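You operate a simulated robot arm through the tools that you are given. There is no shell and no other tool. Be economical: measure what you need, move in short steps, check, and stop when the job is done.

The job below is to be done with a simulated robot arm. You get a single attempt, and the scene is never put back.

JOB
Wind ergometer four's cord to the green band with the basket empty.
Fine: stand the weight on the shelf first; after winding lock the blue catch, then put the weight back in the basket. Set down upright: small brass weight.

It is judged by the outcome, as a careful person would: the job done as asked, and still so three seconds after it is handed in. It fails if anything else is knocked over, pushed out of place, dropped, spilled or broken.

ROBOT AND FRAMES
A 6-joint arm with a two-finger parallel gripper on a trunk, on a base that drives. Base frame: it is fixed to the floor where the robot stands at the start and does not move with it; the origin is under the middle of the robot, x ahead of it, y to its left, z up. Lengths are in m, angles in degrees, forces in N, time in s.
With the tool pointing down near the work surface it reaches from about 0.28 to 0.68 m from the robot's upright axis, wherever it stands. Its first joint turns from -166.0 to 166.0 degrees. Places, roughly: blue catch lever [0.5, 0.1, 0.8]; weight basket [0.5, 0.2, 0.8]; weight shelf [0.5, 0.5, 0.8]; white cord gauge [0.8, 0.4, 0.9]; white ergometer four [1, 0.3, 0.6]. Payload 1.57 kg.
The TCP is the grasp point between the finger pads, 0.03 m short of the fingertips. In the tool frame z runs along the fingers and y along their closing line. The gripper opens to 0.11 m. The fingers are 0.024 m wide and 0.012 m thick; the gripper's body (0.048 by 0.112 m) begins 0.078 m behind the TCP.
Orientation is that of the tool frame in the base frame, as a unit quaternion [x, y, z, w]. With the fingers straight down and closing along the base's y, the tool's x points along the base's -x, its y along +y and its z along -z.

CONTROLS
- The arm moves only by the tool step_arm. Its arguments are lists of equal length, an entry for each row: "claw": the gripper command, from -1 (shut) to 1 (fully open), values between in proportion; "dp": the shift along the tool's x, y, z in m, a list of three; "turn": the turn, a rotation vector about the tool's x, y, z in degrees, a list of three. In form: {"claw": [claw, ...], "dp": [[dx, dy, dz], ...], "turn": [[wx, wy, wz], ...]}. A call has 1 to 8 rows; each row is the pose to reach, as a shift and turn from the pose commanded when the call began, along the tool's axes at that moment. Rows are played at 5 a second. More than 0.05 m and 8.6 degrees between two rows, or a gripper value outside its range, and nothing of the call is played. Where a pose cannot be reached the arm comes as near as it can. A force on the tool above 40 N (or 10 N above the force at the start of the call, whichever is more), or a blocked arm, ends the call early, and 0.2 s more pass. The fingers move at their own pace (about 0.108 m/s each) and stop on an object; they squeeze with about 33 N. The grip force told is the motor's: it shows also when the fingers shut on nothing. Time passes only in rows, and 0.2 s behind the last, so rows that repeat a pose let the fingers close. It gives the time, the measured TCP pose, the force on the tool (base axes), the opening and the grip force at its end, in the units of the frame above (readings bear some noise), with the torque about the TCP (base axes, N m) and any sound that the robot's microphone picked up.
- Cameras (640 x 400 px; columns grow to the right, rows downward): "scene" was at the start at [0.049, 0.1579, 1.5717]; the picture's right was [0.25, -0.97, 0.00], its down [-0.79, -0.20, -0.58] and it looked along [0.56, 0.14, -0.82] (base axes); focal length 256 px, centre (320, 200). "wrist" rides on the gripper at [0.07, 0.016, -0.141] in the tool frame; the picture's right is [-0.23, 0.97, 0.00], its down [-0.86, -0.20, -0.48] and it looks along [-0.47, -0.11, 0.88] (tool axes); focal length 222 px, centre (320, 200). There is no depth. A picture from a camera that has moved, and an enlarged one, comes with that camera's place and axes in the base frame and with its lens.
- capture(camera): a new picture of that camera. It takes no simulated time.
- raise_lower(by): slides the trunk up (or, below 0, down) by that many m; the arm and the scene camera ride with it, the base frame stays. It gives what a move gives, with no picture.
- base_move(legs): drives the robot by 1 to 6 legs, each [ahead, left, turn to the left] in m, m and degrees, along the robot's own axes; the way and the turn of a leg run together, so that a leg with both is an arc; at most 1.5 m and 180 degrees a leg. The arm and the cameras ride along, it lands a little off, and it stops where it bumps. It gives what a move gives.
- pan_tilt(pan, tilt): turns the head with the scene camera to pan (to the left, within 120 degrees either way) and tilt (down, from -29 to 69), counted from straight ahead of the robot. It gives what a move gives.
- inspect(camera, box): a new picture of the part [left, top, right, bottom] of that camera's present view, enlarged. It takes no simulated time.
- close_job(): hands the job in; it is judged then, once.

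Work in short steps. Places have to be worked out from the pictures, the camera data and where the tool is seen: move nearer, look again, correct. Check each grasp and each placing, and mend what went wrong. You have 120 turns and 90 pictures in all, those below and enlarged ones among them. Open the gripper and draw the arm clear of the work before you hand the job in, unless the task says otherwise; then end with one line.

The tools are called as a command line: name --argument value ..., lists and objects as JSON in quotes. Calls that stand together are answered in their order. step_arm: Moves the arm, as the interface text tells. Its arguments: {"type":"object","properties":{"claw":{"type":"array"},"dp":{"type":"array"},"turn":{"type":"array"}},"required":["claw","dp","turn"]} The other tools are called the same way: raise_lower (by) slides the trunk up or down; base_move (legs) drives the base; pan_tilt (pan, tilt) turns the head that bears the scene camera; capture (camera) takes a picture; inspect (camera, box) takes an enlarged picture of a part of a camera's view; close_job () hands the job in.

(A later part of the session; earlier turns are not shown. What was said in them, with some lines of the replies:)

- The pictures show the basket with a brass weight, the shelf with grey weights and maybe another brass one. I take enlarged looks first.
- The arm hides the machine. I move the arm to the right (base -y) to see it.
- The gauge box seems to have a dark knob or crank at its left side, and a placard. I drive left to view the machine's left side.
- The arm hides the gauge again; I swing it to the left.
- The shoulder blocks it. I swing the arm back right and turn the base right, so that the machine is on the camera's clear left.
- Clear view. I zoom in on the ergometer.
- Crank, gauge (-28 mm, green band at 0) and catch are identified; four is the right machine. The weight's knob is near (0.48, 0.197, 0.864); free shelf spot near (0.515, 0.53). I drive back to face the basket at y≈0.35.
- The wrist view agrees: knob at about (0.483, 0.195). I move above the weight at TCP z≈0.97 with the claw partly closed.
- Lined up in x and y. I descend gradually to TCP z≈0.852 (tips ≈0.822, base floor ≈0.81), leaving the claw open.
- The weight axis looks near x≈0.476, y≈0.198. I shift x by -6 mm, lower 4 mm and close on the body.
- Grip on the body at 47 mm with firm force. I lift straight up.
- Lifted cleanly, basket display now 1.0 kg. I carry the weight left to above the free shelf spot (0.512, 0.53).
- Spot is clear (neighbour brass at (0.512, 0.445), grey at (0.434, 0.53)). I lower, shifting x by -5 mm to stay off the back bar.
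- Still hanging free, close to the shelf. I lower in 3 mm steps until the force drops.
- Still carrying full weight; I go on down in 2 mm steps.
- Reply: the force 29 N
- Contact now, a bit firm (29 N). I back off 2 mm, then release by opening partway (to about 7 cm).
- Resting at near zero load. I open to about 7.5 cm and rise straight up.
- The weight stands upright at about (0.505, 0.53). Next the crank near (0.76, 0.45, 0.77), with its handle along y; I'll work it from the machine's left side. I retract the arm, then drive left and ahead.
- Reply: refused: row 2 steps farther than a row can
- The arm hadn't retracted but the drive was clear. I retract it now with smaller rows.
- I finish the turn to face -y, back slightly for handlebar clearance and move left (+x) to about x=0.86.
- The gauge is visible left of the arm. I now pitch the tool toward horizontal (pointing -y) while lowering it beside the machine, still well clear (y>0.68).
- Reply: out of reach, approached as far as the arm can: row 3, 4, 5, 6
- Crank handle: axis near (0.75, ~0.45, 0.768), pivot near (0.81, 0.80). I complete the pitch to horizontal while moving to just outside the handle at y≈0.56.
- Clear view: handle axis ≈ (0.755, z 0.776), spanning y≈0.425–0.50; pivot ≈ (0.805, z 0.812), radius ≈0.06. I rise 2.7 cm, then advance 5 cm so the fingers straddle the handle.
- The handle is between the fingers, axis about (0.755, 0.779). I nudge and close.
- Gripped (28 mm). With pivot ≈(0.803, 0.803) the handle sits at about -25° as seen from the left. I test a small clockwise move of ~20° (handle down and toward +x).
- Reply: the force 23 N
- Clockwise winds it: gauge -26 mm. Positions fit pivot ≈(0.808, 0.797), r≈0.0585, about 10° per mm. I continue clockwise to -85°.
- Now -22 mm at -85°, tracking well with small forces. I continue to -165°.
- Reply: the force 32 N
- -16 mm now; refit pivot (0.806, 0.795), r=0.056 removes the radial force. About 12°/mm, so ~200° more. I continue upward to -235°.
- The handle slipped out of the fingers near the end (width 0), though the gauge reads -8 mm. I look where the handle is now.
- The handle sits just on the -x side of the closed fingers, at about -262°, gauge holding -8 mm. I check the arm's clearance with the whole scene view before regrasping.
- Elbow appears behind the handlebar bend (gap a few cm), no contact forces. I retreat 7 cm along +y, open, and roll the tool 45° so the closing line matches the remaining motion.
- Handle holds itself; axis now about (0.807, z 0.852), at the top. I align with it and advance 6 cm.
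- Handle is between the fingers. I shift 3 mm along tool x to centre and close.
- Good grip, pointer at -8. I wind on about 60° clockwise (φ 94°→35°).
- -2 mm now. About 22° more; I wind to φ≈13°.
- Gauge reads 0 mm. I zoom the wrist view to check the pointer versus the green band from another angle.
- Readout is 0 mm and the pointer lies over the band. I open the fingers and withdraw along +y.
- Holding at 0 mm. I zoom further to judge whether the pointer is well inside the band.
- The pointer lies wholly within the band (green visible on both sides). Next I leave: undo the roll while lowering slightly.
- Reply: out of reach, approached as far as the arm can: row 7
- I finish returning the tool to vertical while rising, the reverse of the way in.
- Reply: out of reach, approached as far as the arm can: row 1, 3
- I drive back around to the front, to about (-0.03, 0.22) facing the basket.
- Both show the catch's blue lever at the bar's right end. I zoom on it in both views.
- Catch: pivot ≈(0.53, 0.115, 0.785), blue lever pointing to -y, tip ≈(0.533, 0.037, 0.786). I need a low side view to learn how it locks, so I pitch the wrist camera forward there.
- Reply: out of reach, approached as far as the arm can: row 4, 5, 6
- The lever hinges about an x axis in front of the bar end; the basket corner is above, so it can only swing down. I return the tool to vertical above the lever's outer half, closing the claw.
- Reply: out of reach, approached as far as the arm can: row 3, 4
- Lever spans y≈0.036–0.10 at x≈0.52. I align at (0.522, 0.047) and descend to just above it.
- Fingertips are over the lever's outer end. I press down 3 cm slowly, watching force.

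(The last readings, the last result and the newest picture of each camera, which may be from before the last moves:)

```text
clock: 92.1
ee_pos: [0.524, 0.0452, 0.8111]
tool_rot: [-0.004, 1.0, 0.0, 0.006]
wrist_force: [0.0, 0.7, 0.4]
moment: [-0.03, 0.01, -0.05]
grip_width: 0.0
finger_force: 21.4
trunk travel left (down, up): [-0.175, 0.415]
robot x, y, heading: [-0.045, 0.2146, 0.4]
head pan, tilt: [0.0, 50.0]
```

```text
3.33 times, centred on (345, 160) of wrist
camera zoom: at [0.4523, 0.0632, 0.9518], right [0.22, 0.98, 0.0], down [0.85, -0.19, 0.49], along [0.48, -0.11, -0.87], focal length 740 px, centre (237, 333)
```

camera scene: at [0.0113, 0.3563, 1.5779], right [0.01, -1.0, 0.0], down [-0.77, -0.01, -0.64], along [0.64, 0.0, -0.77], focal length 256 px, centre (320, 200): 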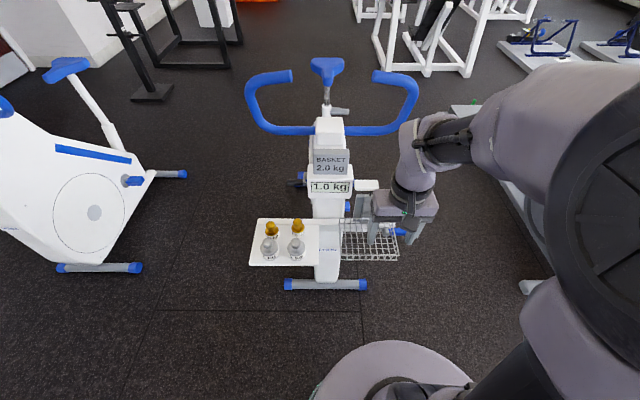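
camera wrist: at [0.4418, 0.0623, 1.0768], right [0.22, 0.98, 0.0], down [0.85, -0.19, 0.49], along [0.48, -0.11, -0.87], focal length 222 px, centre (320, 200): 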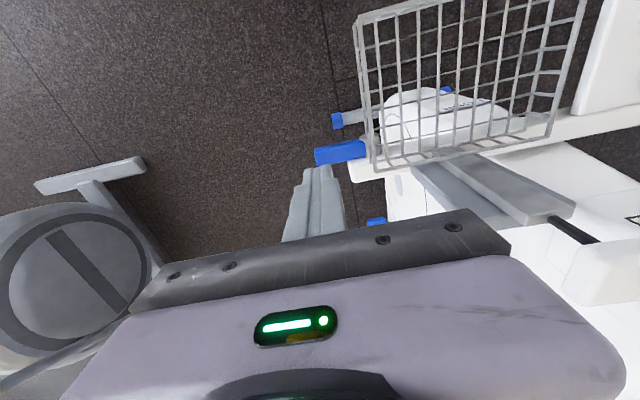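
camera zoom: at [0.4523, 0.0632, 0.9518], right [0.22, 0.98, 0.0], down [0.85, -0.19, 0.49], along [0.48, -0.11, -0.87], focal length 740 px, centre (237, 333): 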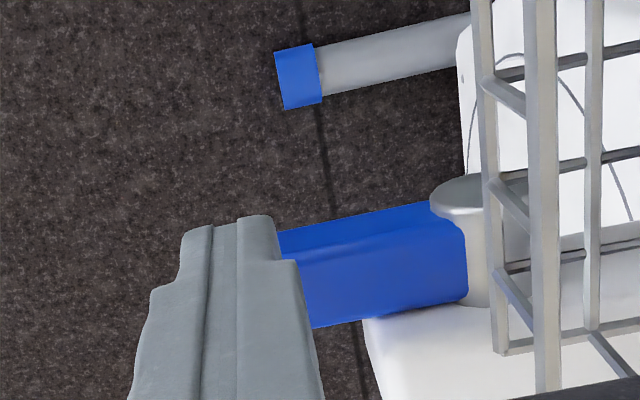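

No contact yet: two-view triangulation puts the lever's top at z≈0.773 and x≈0.535–0.554. I lift slightly, move 1.8 cm further in x, and press down again.

step_arm --claw '[-1, -1, -1, -1, -1, -1]' --dp '[[-0.009, 0, -0.01], [-0.018, 0, -0.01], [-0.018, 0, 0], [-0.018, 0, 0.006], [-0.018, 0, 0.012], [-0.018, 0, 0.018]]' --turn '[[0, 0, 0], [0, 0, 0], [0, 0, 0], [0, 0, 0], [0, 0, 0], [0, 0, 0]]'

inspect --camera "wrist" --box '[270, 100, 420, 220]'

```text
clock: 93.5
ee_pos: [0.5417, 0.0473, 0.7939]
tool_rot: [-0.003, 1.0, 0.0, 0.006]
wrist_force: [0.2, -1.7, 0.6]
moment: [-0.05, 0.0, 0.0]
grip_width: 0.0
finger_force: 21.2
trunk travel left (down, up): [-0.175, 0.415]
robot x, y, heading: [-0.0451, 0.2133, 0.4]
head pan, tilt: [0.0, 50.0]
```

```text
3.33 times, centred on (345, 160) of wrist
camera zoom: at [0.4698, 0.0632, 0.9346], right [0.22, 0.98, 0.0], down [0.85, -0.19, 0.49], along [0.48, -0.11, -0.87], focal length 740 px, centre (237, 333)
```

zoom: 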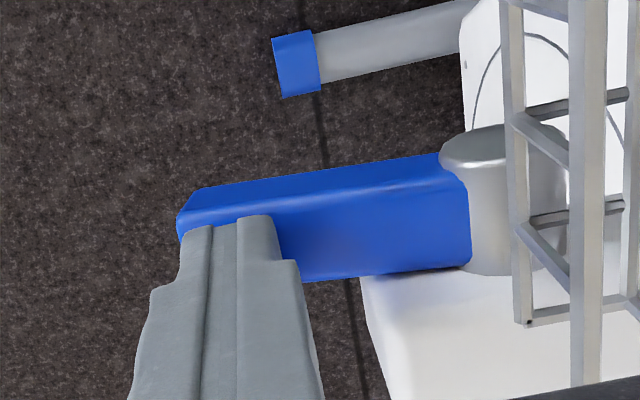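

Still no contact; better triangulation says the lever's top is near z≈0.735, x≈0.56. To keep the palm clear of the basket wall I rise, and roll the tool -90° so its narrow side faces the basket and the camera views the catch from outside.

step_arm --claw '[-1, -1, -1, -1, -1, -1, -1, -1]' --dp '[[0, 0, -0.04], [0, 0, -0.08], [0, 0, -0.1], [0, -0.005, -0.1], [0, -0.01, -0.1], [0, -0.01, -0.1], [0, -0.01, -0.1], [0, -0.01, -0.1]]' --turn '[[0, 0, 0], [0, 0, 0], [0, 0, -8], [0, 0, -16], [0, 0, -24], [0, 0, -32], [0, 0, -40], [0, 0, -48]]'

step_arm --claw '[-1, -1, -1, -1, -1, -1]' --dp '[[0, 0, 0], [0, 0, 0], [0, 0, 0], [0, 0, 0], [0, 0, 0], [0, 0, 0]]' --turn '[[0, 0, -7], [0, 0, -14], [0, 0, -21], [0, 0, -28], [0, 0, -35], [0, 0, -42]]'

capture --camera "wrist"

```text
clock: 95.3
ee_pos: [0.5413, 0.0373, 0.8948]
tool_rot: [-0.411, 0.912, -0.002, 0.005]
wrist_force: [0.0, 0.1, 0.5]
moment: [-0.02, 0.01, 0.0]
grip_width: 0.0
finger_force: 21.2
trunk travel left (down, up): [-0.175, 0.415]
robot x, y, heading: [-0.043, 0.2191, 0.5]
head pan, tilt: [0.0, 50.0]
```

```text
clock: 96.7
ee_pos: [0.5405, 0.0376, 0.8948]
tool_rot: [0.71, -0.705, 0.004, -0.005]
wrist_force: [-0.8, -0.7, 0.7]
moment: [0.0, -0.02, 0.01]
grip_width: 0.0001
finger_force: 21.8
trunk travel left (down, up): [-0.175, 0.415]
robot x, y, heading: [-0.0455, 0.2163, 0.4]
head pan, tilt: [0.0, 50.0]
```

```text
18 pictures are left
camera wrist: at [0.5234, -0.0326, 1.0355], right [-0.98, 0.22, -0.01], down [0.19, 0.86, 0.48], along [0.12, 0.47, -0.88], focal length 222 px, centre (320, 200)
```

wrist: 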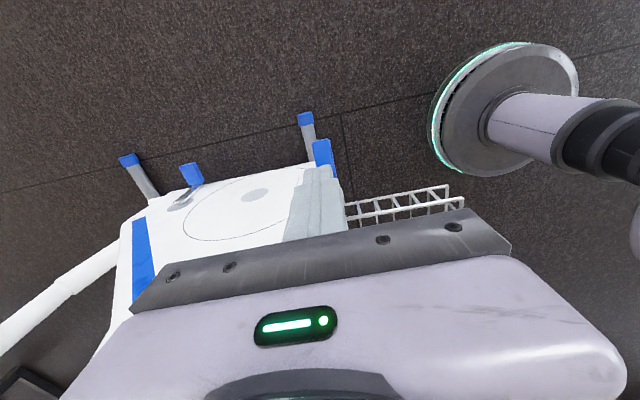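

Lever end now measured near (0.548, 0.045, top ~0.735). I go to (0.55, 0.06) and descend in small steps until contact.

step_arm --claw '[-1, -1, -1, -1, -1, -1, -1]' --dp '[[-0.022, -0.0095, 0.03], [-0.022, -0.0095, 0.065], [-0.022, -0.0095, 0.1], [-0.022, -0.0095, 0.115], [-0.022, -0.0095, 0.122], [-0.022, -0.0095, 0.129], [-0.022, -0.0095, 0.136]]' --turn '[[0, 0, 0], [0, 0, 0], [0, 0, 0], [0, 0, 0], [0, 0, 0], [0, 0, 0], [0, 0, 0]]'

inspect --camera "wrist" --box '[260, 90, 410, 220]'

```text
clock: 98.3
ee_pos: [0.5522, 0.0573, 0.7569]
tool_rot: [0.71, -0.704, 0.004, -0.005]
wrist_force: [-0.5, -0.6, 0.2]
moment: [0.01, 0.01, 0.01]
grip_width: 0.0
finger_force: 21.4
trunk travel left (down, up): [-0.175, 0.415]
robot x, y, heading: [-0.0428, 0.2168, 0.3]
head pan, tilt: [0.0, 50.0]
```

```text
3.08 times, centred on (335, 155) of wrist
camera zoom: at [0.5345, -0.012, 0.8987], right [-0.98, 0.22, -0.01], down [0.19, 0.86, 0.48], along [0.12, 0.47, -0.88], focal length 684 px, centre (274, 338)
```

zoom: 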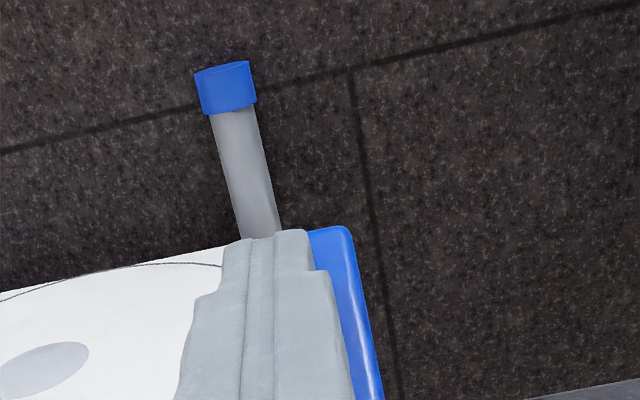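

No force, yet triangulation is inconsistent, which may mean the lever turned easily under the finger. I check from the scene camera.

inspect --camera "scene" --box '[345, 180, 445, 270]'

```text
4.44 times, centred on (395, 225) of scene
camera zoom: at [0.0114, 0.3562, 1.5779], right [0.01, -1.0, 0.0], down [-0.77, -0.01, -0.64], along [0.64, 0.0, -0.77], focal length 1138 px, centre (-13, 89)
```

zoom: 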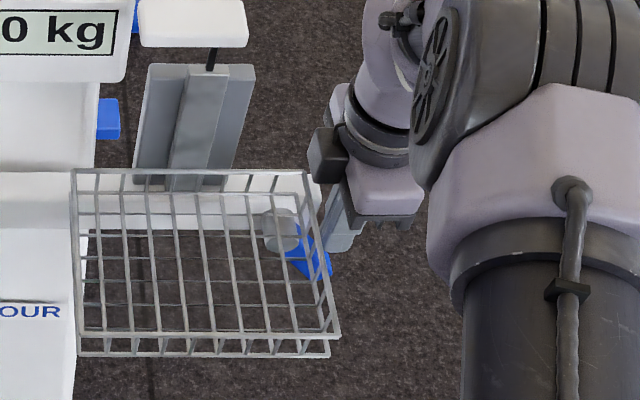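

Indeed the lever swings down easily and is now about 55° down. To finish the swing clear of the basket I tilt the tool 40° so the fingertips push the lever toward +y, palm staying outside.

step_arm --claw '[-1, -1, -1, -1, -1, -1]' --dp '[[0, 0.004, 0], [0, 0.008, 0], [0, 0.012, 0], [0, 0.012, 0], [0, 0.012, 0], [-0.005, 0.012, 0.008]]' --turn '[[0, -8, 0], [0, -16, 0], [0, -24, 0], [0, -32, 0], [0, -40, 0], [0, -40, 0]]'

inspect --camera "scene" --box '[345, 180, 445, 270]'

capture --camera "wrist"

```text
clock: 99.7
ee_pos: [0.5289, 0.0694, 0.7611]
tool_rot: [0.668, -0.66, -0.239, -0.246]
wrist_force: [2.7, -12.7, 5.0]
moment: [-0.05, -0.05, -0.09]
grip_width: 0.0
finger_force: 21.4
out of reach, approached as far as the arm can: row 5, 6
trunk travel left (down, up): [-0.175, 0.415]
robot x, y, heading: [-0.04, 0.2163, 0.4]
head pan, tilt: [0.0, 50.0]
```

```text
4.44 times, centred on (395, 225) of scene
camera zoom: at [0.011, 0.3551, 1.5781], right [0.01, -1.0, 0.0], down [-0.77, 0.0, -0.64], along [0.64, 0.0, -0.77], focal length 1138 px, centre (-13, 89)
```

zoom: 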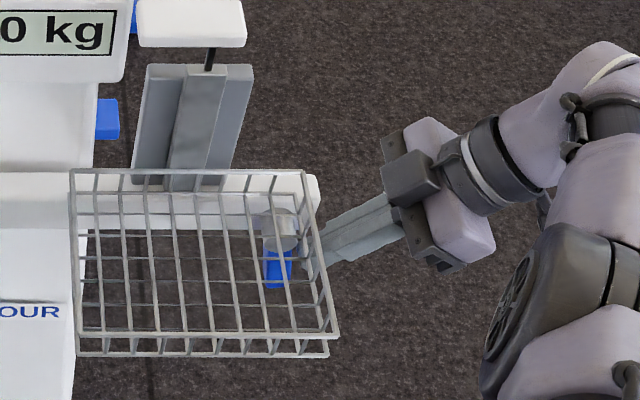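

```text
14 pictures are left
camera wrist: at [0.5127, -0.0745, 0.8232], right [-0.98, 0.17, 0.13], down [0.18, 0.35, 0.92], along [0.11, 0.92, -0.37], focal length 222 px, centre (320, 200)
```

wrist: 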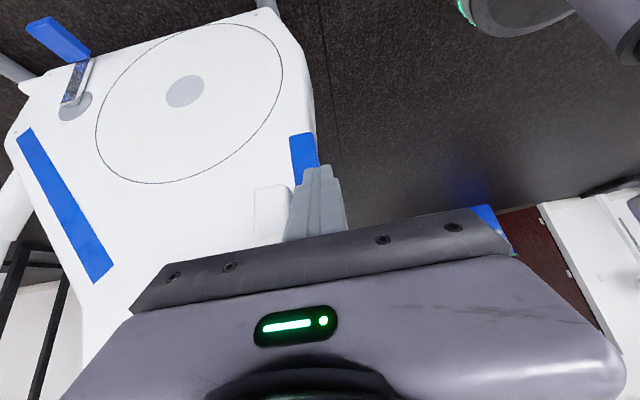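

The lever is vertical and against its stop (12.7 N push back). I retreat along the tool axis and straighten the tool.

step_arm --claw '[-1, -1, -1, -1, -1, -1, -1, -1]' --dp '[[0, 0, -0.03], [0, 0, -0.065], [-0.02, 0, -0.1], [-0.04, 0, -0.135], [-0.06, 0, -0.17], [-0.08, 0, -0.2], [-0.1, 0, -0.225], [-0.1, 0, -0.225]]' --turn '[[0, 0, 0], [0, 0, 0], [0, 8, 0], [0, 16, 0], [0, 24, 0], [0, 32, 0], [0, 40, 0], [0, 40, 0]]'

inspect --camera "scene" --box '[300, 150, 420, 270]'

```text
clock: 101.5
ee_pos: [0.5812, -0.0008, 1.0217]
tool_rot: [0.714, -0.698, -0.057, -0.01]
wrist_force: [0.7, -0.6, 0.0]
moment: [0.0, -0.02, 0.01]
grip_width: 0.0003
finger_force: 21.2
out of reach, approached as far as the arm can: row 3, 4, 5, 6, 7, 8
trunk travel left (down, up): [-0.175, 0.415]
robot x, y, heading: [-0.0407, 0.2134, 0.4]
head pan, tilt: [0.0, 50.0]
```

```text
3.33 times, centred on (360, 210) of scene
camera zoom: at [0.0119, 0.355, 1.5779], right [0.01, -1.0, 0.0], down [-0.77, -0.01, -0.64], along [0.64, 0.01, -0.77], focal length 854 px, centre (187, 167)
```

zoom: 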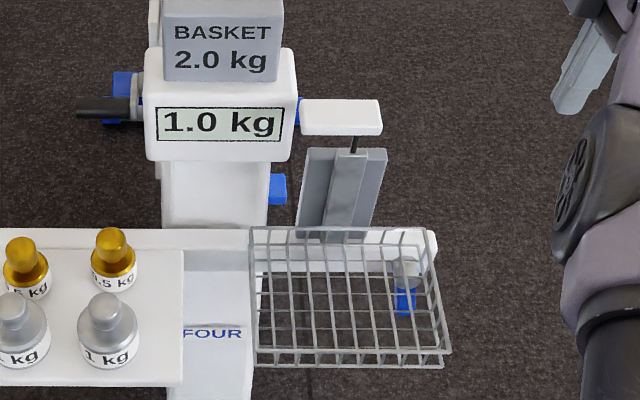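

Lever stays locked down. The arm is near its reach limit, so I first draw it back toward the robot (base -x) before re-orienting.

step_arm --claw '[-1, -1, -0.5, 0, 0.3]' --dp '[[0, 0.035, 0], [0, 0.07, 0], [0, 0.105, 0], [0, 0.14, 0], [0, 0.17, 0]]' --turn '[[0, 0, 0], [0, 0, 0], [0, 0, 0], [0, 0, 0], [0, 0, 0]]'

```text
clock: 102.7
ee_pos: [0.572, -0.018, 1.0321]
tool_rot: [0.715, -0.697, -0.058, -0.009]
wrist_force: [-0.4, -0.8, -0.2]
moment: [0.01, 0.01, -0.04]
grip_width: 0.0715
finger_force: 0.1
out of reach, approached as far as the arm can: row 1, 2, 3, 4, 5
trunk travel left (down, up): [-0.175, 0.415]
robot x, y, heading: [-0.0443, 0.2185, 0.6]
head pan, tilt: [0.0, 50.0]
```

The arm seems held by a joint limit in this rolled orientation. I undo the roll (+90° about tool z) in place, which should free it.

step_arm --claw '[0.3, 0.3, 0.3, 0.3, 0.3, 0.3, 0.3, 0.3]' --dp '[[0, 0, -0.005], [0, 0, -0.01], [0, 0, -0.015], [0, 0, -0.02], [0, 0, -0.025], [0, 0, -0.03], [0, 0, -0.03], [0, 0, -0.03]]' --turn '[[0, 0, 8], [0, 0, 16], [0, 0, 24], [0, 0, 32], [0, 0, 40], [0, 0, 48], [0, 0, 56], [0, 0, 64]]'

```text
clock: 104.5
ee_pos: [0.5685, -0.0215, 1.0586]
tool_rot: [-0.235, 0.97, 0.054, -0.021]
wrist_force: [0.1, 0.1, 1.0]
moment: [0.02, 0.02, 0.01]
grip_width: 0.0716
finger_force: 0.2
trunk travel left (down, up): [-0.175, 0.415]
robot x, y, heading: [-0.0441, 0.2144, 0.5]
head pan, tilt: [0.0, 50.0]
```

Freed. I finish levelling the tool to exactly vertical with closing along y.

step_arm --claw '[0.3, 0.3, 0.3, 0.3]' --dp '[[0, 0, 0], [0, 0, 0], [0, 0, 0], [0, 0, 0]]' --turn '[[1.6, -0.6, 6.8], [3.2, -1.2, 13.6], [4.8, -1.8, 20.5], [6.3, -2.4, 27.3]]'

```text
clock: 105.5
ee_pos: [0.5712, -0.0214, 1.0584]
tool_rot: [0.0, 1.0, -0.001, -0.001]
wrist_force: [-0.3, 0.6, -0.2]
moment: [-0.01, 0.01, 0.02]
grip_width: 0.0714
finger_force: 0.0
trunk travel left (down, up): [-0.175, 0.415]
robot x, y, heading: [-0.0478, 0.2193, 0.2]
head pan, tilt: [0.0, 50.0]
```

Tool vertical again. I draw back to x≈0.45 and travel left over to the shelf weight.

step_arm --claw '[0.35, 0.35, 0.35, 0.35, 0.35, 0.35, 0.35, 0.35]' --dp '[[0.04, 0, 0], [0.08, 0, 0], [0.12, 0, 0], [0.12, 0.045, 0], [0.12, 0.09, 0], [0.12, 0.135, 0], [0.12, 0.18, 0], [0.12, 0.225, 0]]' --turn '[[0, 0, 0], [0, 0, 0], [0, 0, 0], [0, 0, 0], [0, 0, 0], [0, 0, 0], [0, 0, 0], [0, 0, 0]]'

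step_arm --claw '[0.35, 0.35, 0.35, 0.35, 0.35, 0.35, 0.35, 0.35]' --dp '[[0, 0.045, 0], [0, 0.09, 0], [0, 0.135, 0], [0, 0.18, 0.01], [0, 0.22, 0.02], [-0.01, 0.26, 0.03], [-0.03, 0.3, 0.04], [-0.054, 0.325, 0.06]]' --turn '[[0, 0, 0], [0, 0, 0], [0, 0, 0], [0, 0, 0], [0, 0, 0], [0, 0, 0], [0, 0, 0], [0, 0, 0]]'

capture --camera "wrist"

```text
clock: 107.3
ee_pos: [0.4501, 0.2038, 1.057]
tool_rot: [0.0, 1.0, 0.0, -0.001]
wrist_force: [-0.3, -0.6, 0.3]
moment: [0.01, -0.01, -0.04]
grip_width: 0.0744
finger_force: 0.1
trunk travel left (down, up): [-0.175, 0.415]
robot x, y, heading: [-0.0432, 0.2166, 0.2]
head pan, tilt: [0.0, 50.0]
```

```text
clock: 109.1
ee_pos: [0.5065, 0.5289, 0.9962]
tool_rot: [0.001, 1.0, -0.001, -0.001]
wrist_force: [0.4, -0.2, 0.3]
moment: [-0.04, 0.06, 0.04]
grip_width: 0.0745
finger_force: 0.1
trunk travel left (down, up): [-0.175, 0.415]
robot x, y, heading: [-0.0428, 0.216, 0.3]
head pan, tilt: [0.0, 50.0]
```

```text
12 pictures are left
camera wrist: at [0.4368, 0.546, 1.1385], right [0.23, 0.97, 0.0], down [0.86, -0.2, 0.48], along [0.46, -0.11, -0.88], focal length 222 px, centre (320, 200)
```

wrist: 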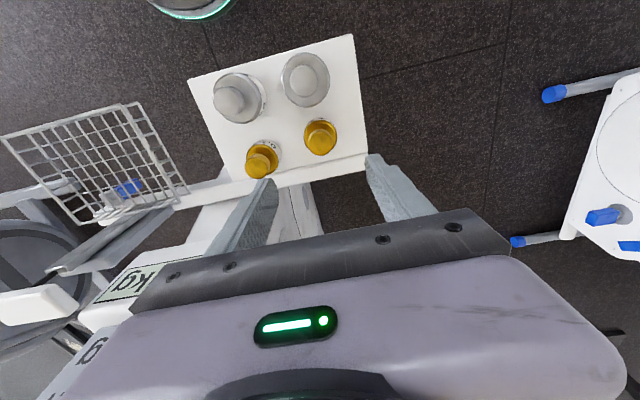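

The weight is below the tool at about (0.503, 0.531). I descend to the earlier height (TCP z≈0.842) and close.

step_arm --claw '[0.35, 0.35, 0.35, 0.35, 0.35, -0.3, -1, -1]' --dp '[[0.002, 0.001, 0.04], [0.002, 0.001, 0.08], [0.002, 0.001, 0.12], [0.002, 0.001, 0.145], [0.002, 0.001, 0.153], [0.002, 0.001, 0.153], [0.002, 0.001, 0.153], [0.002, 0.001, 0.153]]' --turn '[[0, 0, 0], [0, 0, 0], [0, 0, 0], [0, 0, 0], [0, 0, 0], [0, 0, 0], [0, 0, 0], [0, 0, 0]]'

capture --camera "wrist"

```text
clock: 110.9
ee_pos: [0.5025, 0.5293, 0.8441]
tool_rot: [0.001, 1.0, -0.002, -0.001]
wrist_force: [1.3, 0.2, -0.4]
moment: [0.07, -0.05, -0.03]
grip_width: 0.0472
finger_force: 33.0
trunk travel left (down, up): [-0.175, 0.415]
robot x, y, heading: [-0.0433, 0.2154, 0.1]
head pan, tilt: [0.0, 50.0]
```

```text
11 pictures are left
camera wrist: at [0.4325, 0.546, 0.9857], right [0.23, 0.97, 0.0], down [0.86, -0.2, 0.48], along [0.46, -0.11, -0.88], focal length 222 px, centre (320, 200)
```

wrist: 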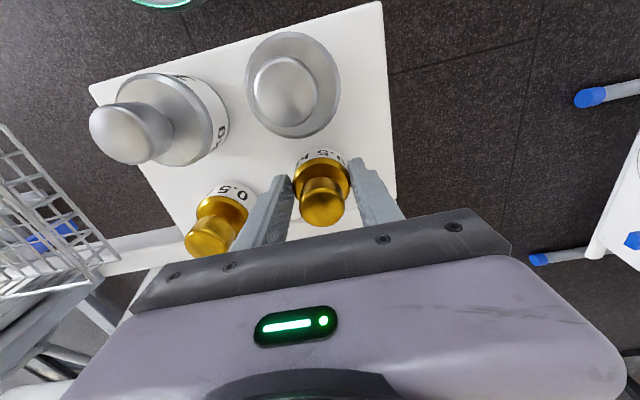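

Gripped (47 mm). I lift 12 cm and carry it to above the basket centre (0.478, 0.197).

step_arm --claw '[-1, -1, -1, -1, -1, -1, -1, -1]' --dp '[[0, 0, -0.015], [0, 0, -0.055], [0, 0, -0.095], [0, 0, -0.13], [0.006, -0.045, -0.13], [0.012, -0.09, -0.13], [0.018, -0.135, -0.13], [0.024, -0.18, -0.13]]' --turn '[[0, 0, 0], [0, 0, 0], [0, 0, 0], [0, 0, 0], [0, 0, 0], [0, 0, 0], [0, 0, 0], [0, 0, 0]]'

step_arm --claw '[-1, -1, -1, -1]' --dp '[[0, -0.04, 0], [0, -0.08, 0], [0, -0.12, 0], [0, -0.152, 0]]' --turn '[[0, 0, 0], [0, 0, 0], [0, 0, 0], [0, 0, 0]]'

capture --camera "wrist"

```text
clock: 112.7
ee_pos: [0.4784, 0.3473, 0.9766]
tool_rot: [-0.001, 1.0, 0.0, -0.001]
wrist_force: [0.4, 0.6, -5.1]
moment: [0.04, 0.01, -0.02]
grip_width: 0.0472
finger_force: 33.1
trunk travel left (down, up): [-0.175, 0.415]
robot x, y, heading: [-0.0413, 0.2186, 0.5]
head pan, tilt: [0.0, 50.0]
```

```text
clock: 113.7
ee_pos: [0.4781, 0.1973, 0.9766]
tool_rot: [0.0, 1.0, 0.0, -0.001]
wrist_force: [-0.3, -0.1, -5.4]
moment: [-0.03, 0.03, 0.0]
grip_width: 0.0473
finger_force: 32.9
trunk travel left (down, up): [-0.175, 0.415]
robot x, y, heading: [-0.0407, 0.2181, 0.5]
head pan, tilt: [0.0, 50.0]
```

```text
10 pictures are left
camera wrist: at [0.4089, 0.2136, 1.1175], right [0.23, 0.97, 0.0], down [0.86, -0.2, 0.48], along [0.46, -0.11, -0.88], focal length 222 px, centre (320, 200)
```

wrist: 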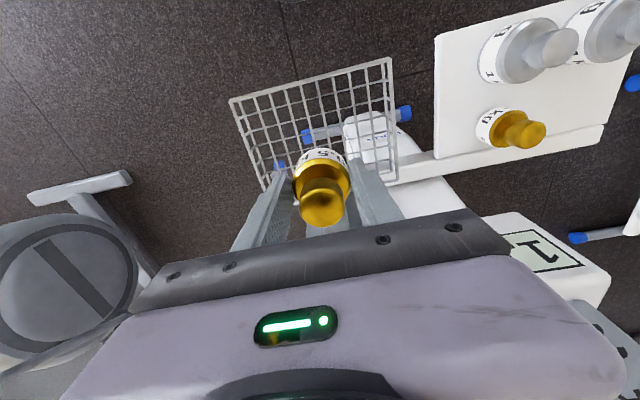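

Basket is in the same place as before. I lower to TCP z≈0.864, then feel for the floor.

step_arm --claw '[-1, -1, -1, -1, -1, -1]' --dp '[[0, 0, 0.035], [0, 0, 0.07], [0, 0, 0.1], [0, 0, 0.108], [0, 0, 0.111], [0, 0, 0.113]]' --turn '[[0, 0, 0], [0, 0, 0], [0, 0, 0], [0, 0, 0], [0, 0, 0], [0, 0, 0]]'

step_arm --claw '[-1, -1, -1, -1]' --dp '[[0, 0, 0.0015], [0, 0, 0.003], [0, 0, 0.0045], [0, 0, 0.0045]]' --turn '[[0, 0, 0], [0, 0, 0], [0, 0, 0], [0, 0, 0]]'

```text
clock: 115.1
ee_pos: [0.4781, 0.1966, 0.8623]
tool_rot: [0.0, 1.0, -0.001, -0.001]
wrist_force: [0.5, 0.1, -4.8]
moment: [-0.02, 0.05, -0.03]
grip_width: 0.0474
finger_force: 32.6
trunk travel left (down, up): [-0.175, 0.415]
robot x, y, heading: [-0.0426, 0.2123, 0.6]
head pan, tilt: [0.0, 50.0]
```

```text
clock: 116.1
ee_pos: [0.4798, 0.1964, 0.8578]
tool_rot: [0.0, 1.0, -0.001, -0.002]
wrist_force: [-0.7, -0.9, -3.2]
moment: [0.01, 0.0, -0.01]
grip_width: 0.0474
finger_force: 33.5
trunk travel left (down, up): [-0.175, 0.415]
robot x, y, heading: [-0.043, 0.2155, 0.6]
head pan, tilt: [0.0, 50.0]
```

Load is starting to transfer (-3.2 N). A little more down, then I release.

step_arm --claw '[-1, -1, -1]' --dp '[[0, 0, 0.001], [0, 0, 0.002], [0, 0, 0.002]]' --turn '[[0, 0, 0], [0, 0, 0], [0, 0, 0]]'

inspect --camera "scene" --box '[300, 150, 420, 270]'

```text
clock: 116.9
ee_pos: [0.4779, 0.1961, 0.8572]
tool_rot: [-0.001, 1.0, -0.001, 0.0]
wrist_force: [3.4, 1.3, 24.7]
moment: [0.29, 0.18, 0.05]
grip_width: 0.0476
finger_force: 33.0
trunk travel left (down, up): [-0.175, 0.415]
robot x, y, heading: [-0.045, 0.2136, 0.4]
head pan, tilt: [0.0, 50.0]
```

```text
3.33 times, centred on (360, 210) of scene
camera zoom: at [0.0095, 0.3566, 1.5782], right [0.01, -1.0, 0.0], down [-0.77, -0.01, -0.64], along [0.64, 0.0, -0.77], focal length 854 px, centre (187, 167)
```

zoom: 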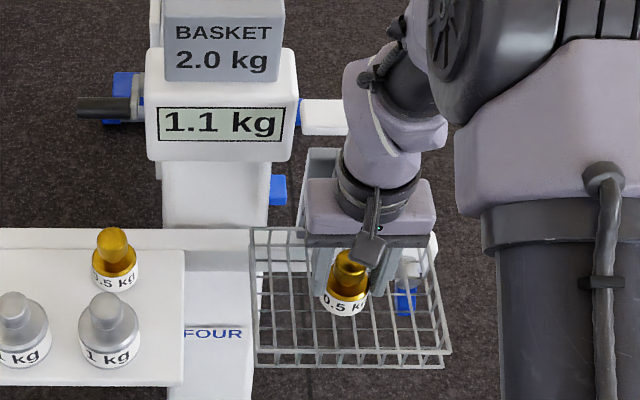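

On the basket floor with 25 N; I ease off 2 mm, then open and rise.

step_arm --claw '[-1, -1, -0.1, 0.4, 0.4, 0.4, 0.4, 0.4]' --dp '[[0, 0, -0.001], [0, 0, -0.002], [0, 0, -0.002], [0, 0, -0.002], [0, 0, -0.02], [0, 0, -0.06], [0, 0, -0.1], [0, 0, -0.15]]' --turn '[[0, 0, 0], [0, 0, 0], [0, 0, 0], [0, 0, 0], [0, 0, 0], [0, 0, 0], [0, 0, 0], [0, 0, 0]]'

step_arm --claw '[0.4, 0.4, 0.4, 0.4, 0.4, 0.4]' --dp '[[0.03, -0.03, -0.02], [0.06, -0.06, -0.04], [0.09, -0.09, -0.06], [0.12, -0.12, -0.08], [0.145, -0.155, -0.09], [0.15, -0.2, -0.09]]' --turn '[[0, 0, 0], [0, 0, 0], [0, 0, 0], [0, 0, 0], [0, 0, 0], [0, 0, 0]]'

inspect --camera "scene" --box '[260, 140, 420, 270]'

```text
clock: 118.7
ee_pos: [0.4776, 0.1959, 1.0075]
tool_rot: [0.0, 1.0, -0.001, -0.001]
wrist_force: [0.6, 0.4, -0.1]
moment: [-0.01, -0.02, -0.02]
grip_width: 0.0772
finger_force: 0.1
trunk travel left (down, up): [-0.175, 0.415]
robot x, y, heading: [-0.0451, 0.2159, 0.3]
head pan, tilt: [0.0, 50.0]
```

```text
clock: 120.1
ee_pos: [0.3283, -0.0057, 1.0959]
tool_rot: [-0.001, 1.0, 0.0, -0.001]
wrist_force: [0.7, -0.1, -0.2]
moment: [0.01, 0.0, -0.01]
grip_width: 0.077
finger_force: 0.2
trunk travel left (down, up): [-0.175, 0.415]
robot x, y, heading: [-0.0391, 0.2144, 0.5]
head pan, tilt: [0.0, 50.0]
```

```text
3.08 times, centred on (340, 205) of scene
camera zoom: at [0.0115, 0.3553, 1.578], right [0.01, -1.0, 0.0], down [-0.77, -0.01, -0.64], along [0.64, 0.01, -0.77], focal length 788 px, centre (258, 185)
```

zoom: 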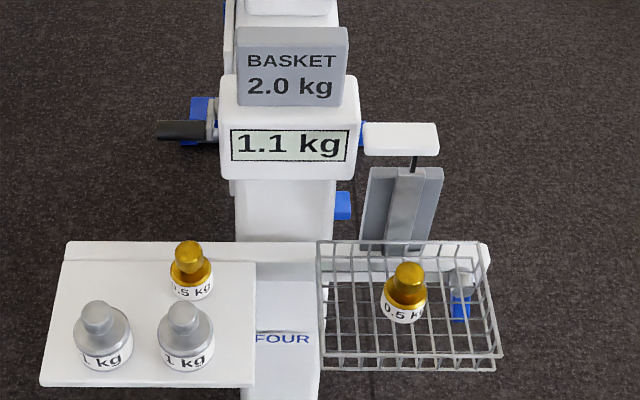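

The weight stands upright in the basket and the catch is down. The display says 1.1 kg, which might still be settling; I wait a bit and look again.

step_arm --claw '[0.4, 0.4, 0.4, 0.4, 0.4, 0.4, 0.4, 0.4]' --dp '[[0, 0, 0], [0, 0, 0], [0, 0, 0], [0, 0, 0], [0, 0, 0], [0, 0, 0], [0, 0, 0], [0, 0, 0]]' --turn '[[0, 0, 0], [0, 0, 0], [0, 0, 0], [0, 0, 0], [0, 0, 0], [0, 0, 0], [0, 0, 0], [0, 0, 0]]'

inspect --camera "scene" --box '[260, 140, 420, 270]'

```text
clock: 121.9
ee_pos: [0.3283, -0.0053, 1.0973]
tool_rot: [0.0, 1.0, -0.001, -0.001]
wrist_force: [-0.5, -0.2, 0.6]
moment: [-0.02, -0.01, -0.02]
grip_width: 0.0769
finger_force: 0.1
trunk travel left (down, up): [-0.175, 0.415]
robot x, y, heading: [-0.0437, 0.214, 0.3]
head pan, tilt: [0.0, 50.0]
```

```text
3.08 times, centred on (340, 205) of scene
camera zoom: at [0.0113, 0.3563, 1.5779], right [0.01, -1.0, 0.0], down [-0.77, -0.01, -0.64], along [0.64, 0.0, -0.77], focal length 788 px, centre (258, 185)
```

zoom: 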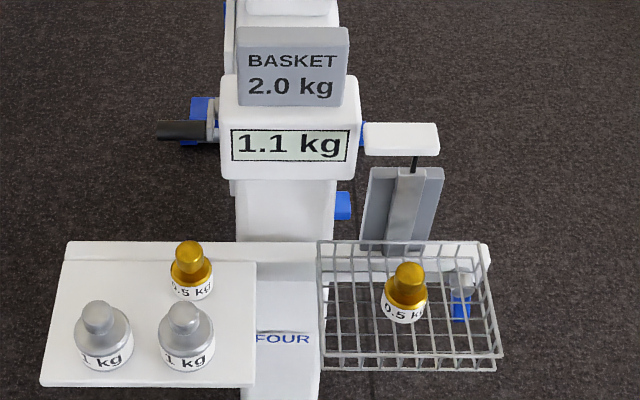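

The reading stays at 1.1 kg even under my earlier 25 N press, which fits the catch bearing the basket. I drive left once more to verify the gauge still reads in the band.

base_move --legs '[[0, 0.6, 0], [0, 0, -50]]'

pan_tilt --pan 15 --tilt 40

inspect --camera "scene" --box '[270, 165, 460, 315]'

inspect --camera "scene" --box '[290, 175, 370, 235]'

```text
clock: 127.5
ee_pos: [0.0203, 0.375, 1.0966]
tool_rot: [0.425, 0.905, -0.001, -0.001]
wrist_force: [0.4, -0.5, -0.4]
moment: [0.01, -0.01, -0.01]
grip_width: 0.077
finger_force: 0.1
trunk travel left (down, up): [-0.175, 0.415]
robot x, y, heading: [-0.0463, 0.8045, -50.0]
head pan, tilt: [0.0, 50.0]
```

```text
clock: 128.2
ee_pos: [0.0208, 0.375, 1.0976]
tool_rot: [0.424, 0.906, 0.0, -0.001]
wrist_force: [0.2, -0.3, -0.7]
moment: [0.02, 0.04, 0.02]
grip_width: 0.0769
finger_force: 0.1
trunk travel left (down, up): [-0.175, 0.415]
robot x, y, heading: [-0.0469, 0.8046, -49.7]
head pan, tilt: [15.0, 40.0]
```

```text
2.67 times, centred on (365, 240) of scene
camera zoom: at [0.1152, 0.86, 1.592], right [-0.57, -0.82, 0.0], down [-0.53, 0.37, -0.77], along [0.63, -0.44, -0.64], focal length 683 px, centre (200, 93)
```

zoom: 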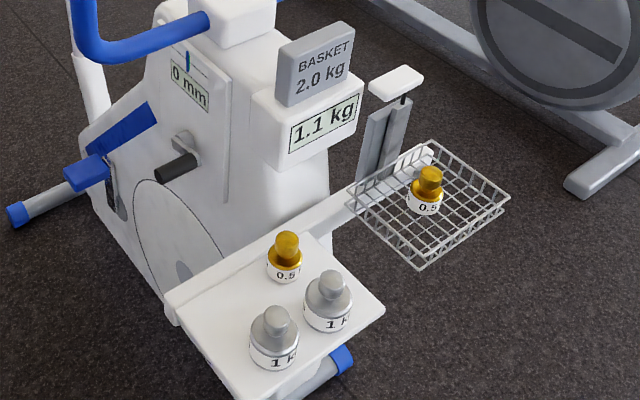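

```text
6.67 times, centred on (330, 205) of scene
camera zoom: at [0.1152, 0.86, 1.592], right [-0.57, -0.82, 0.0], down [-0.53, 0.37, -0.77], along [0.63, -0.44, -0.64], focal length 1707 px, centre (253, 167)
```

zoom: 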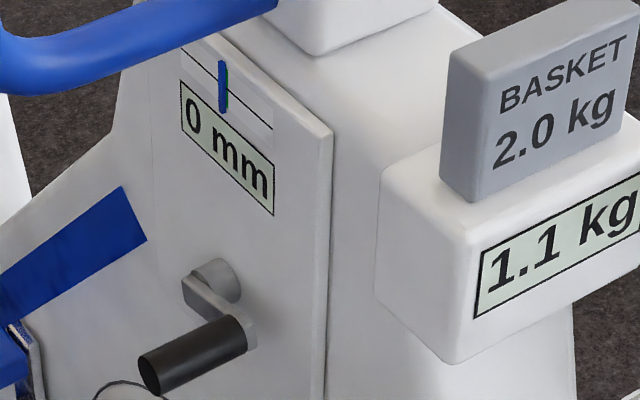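

Gauge holds at 0 mm in the green band, the catch is locked, the brass weight stands upright in the basket, and the arm is clear with its gripper open. I hand the job in.

close_job

```text
The job is handed in.
```

I wound ergometer four's cord with the basket empty and it holds at 0 mm on the green band; the blue catch lever is down against its stop, and the small brass weight is upright in the basket. The weight display reads 1.1 kg, where it read 1.5 kg with the weight in before; I took this to be the locked catch carrying the load, but couldn't confirm it.
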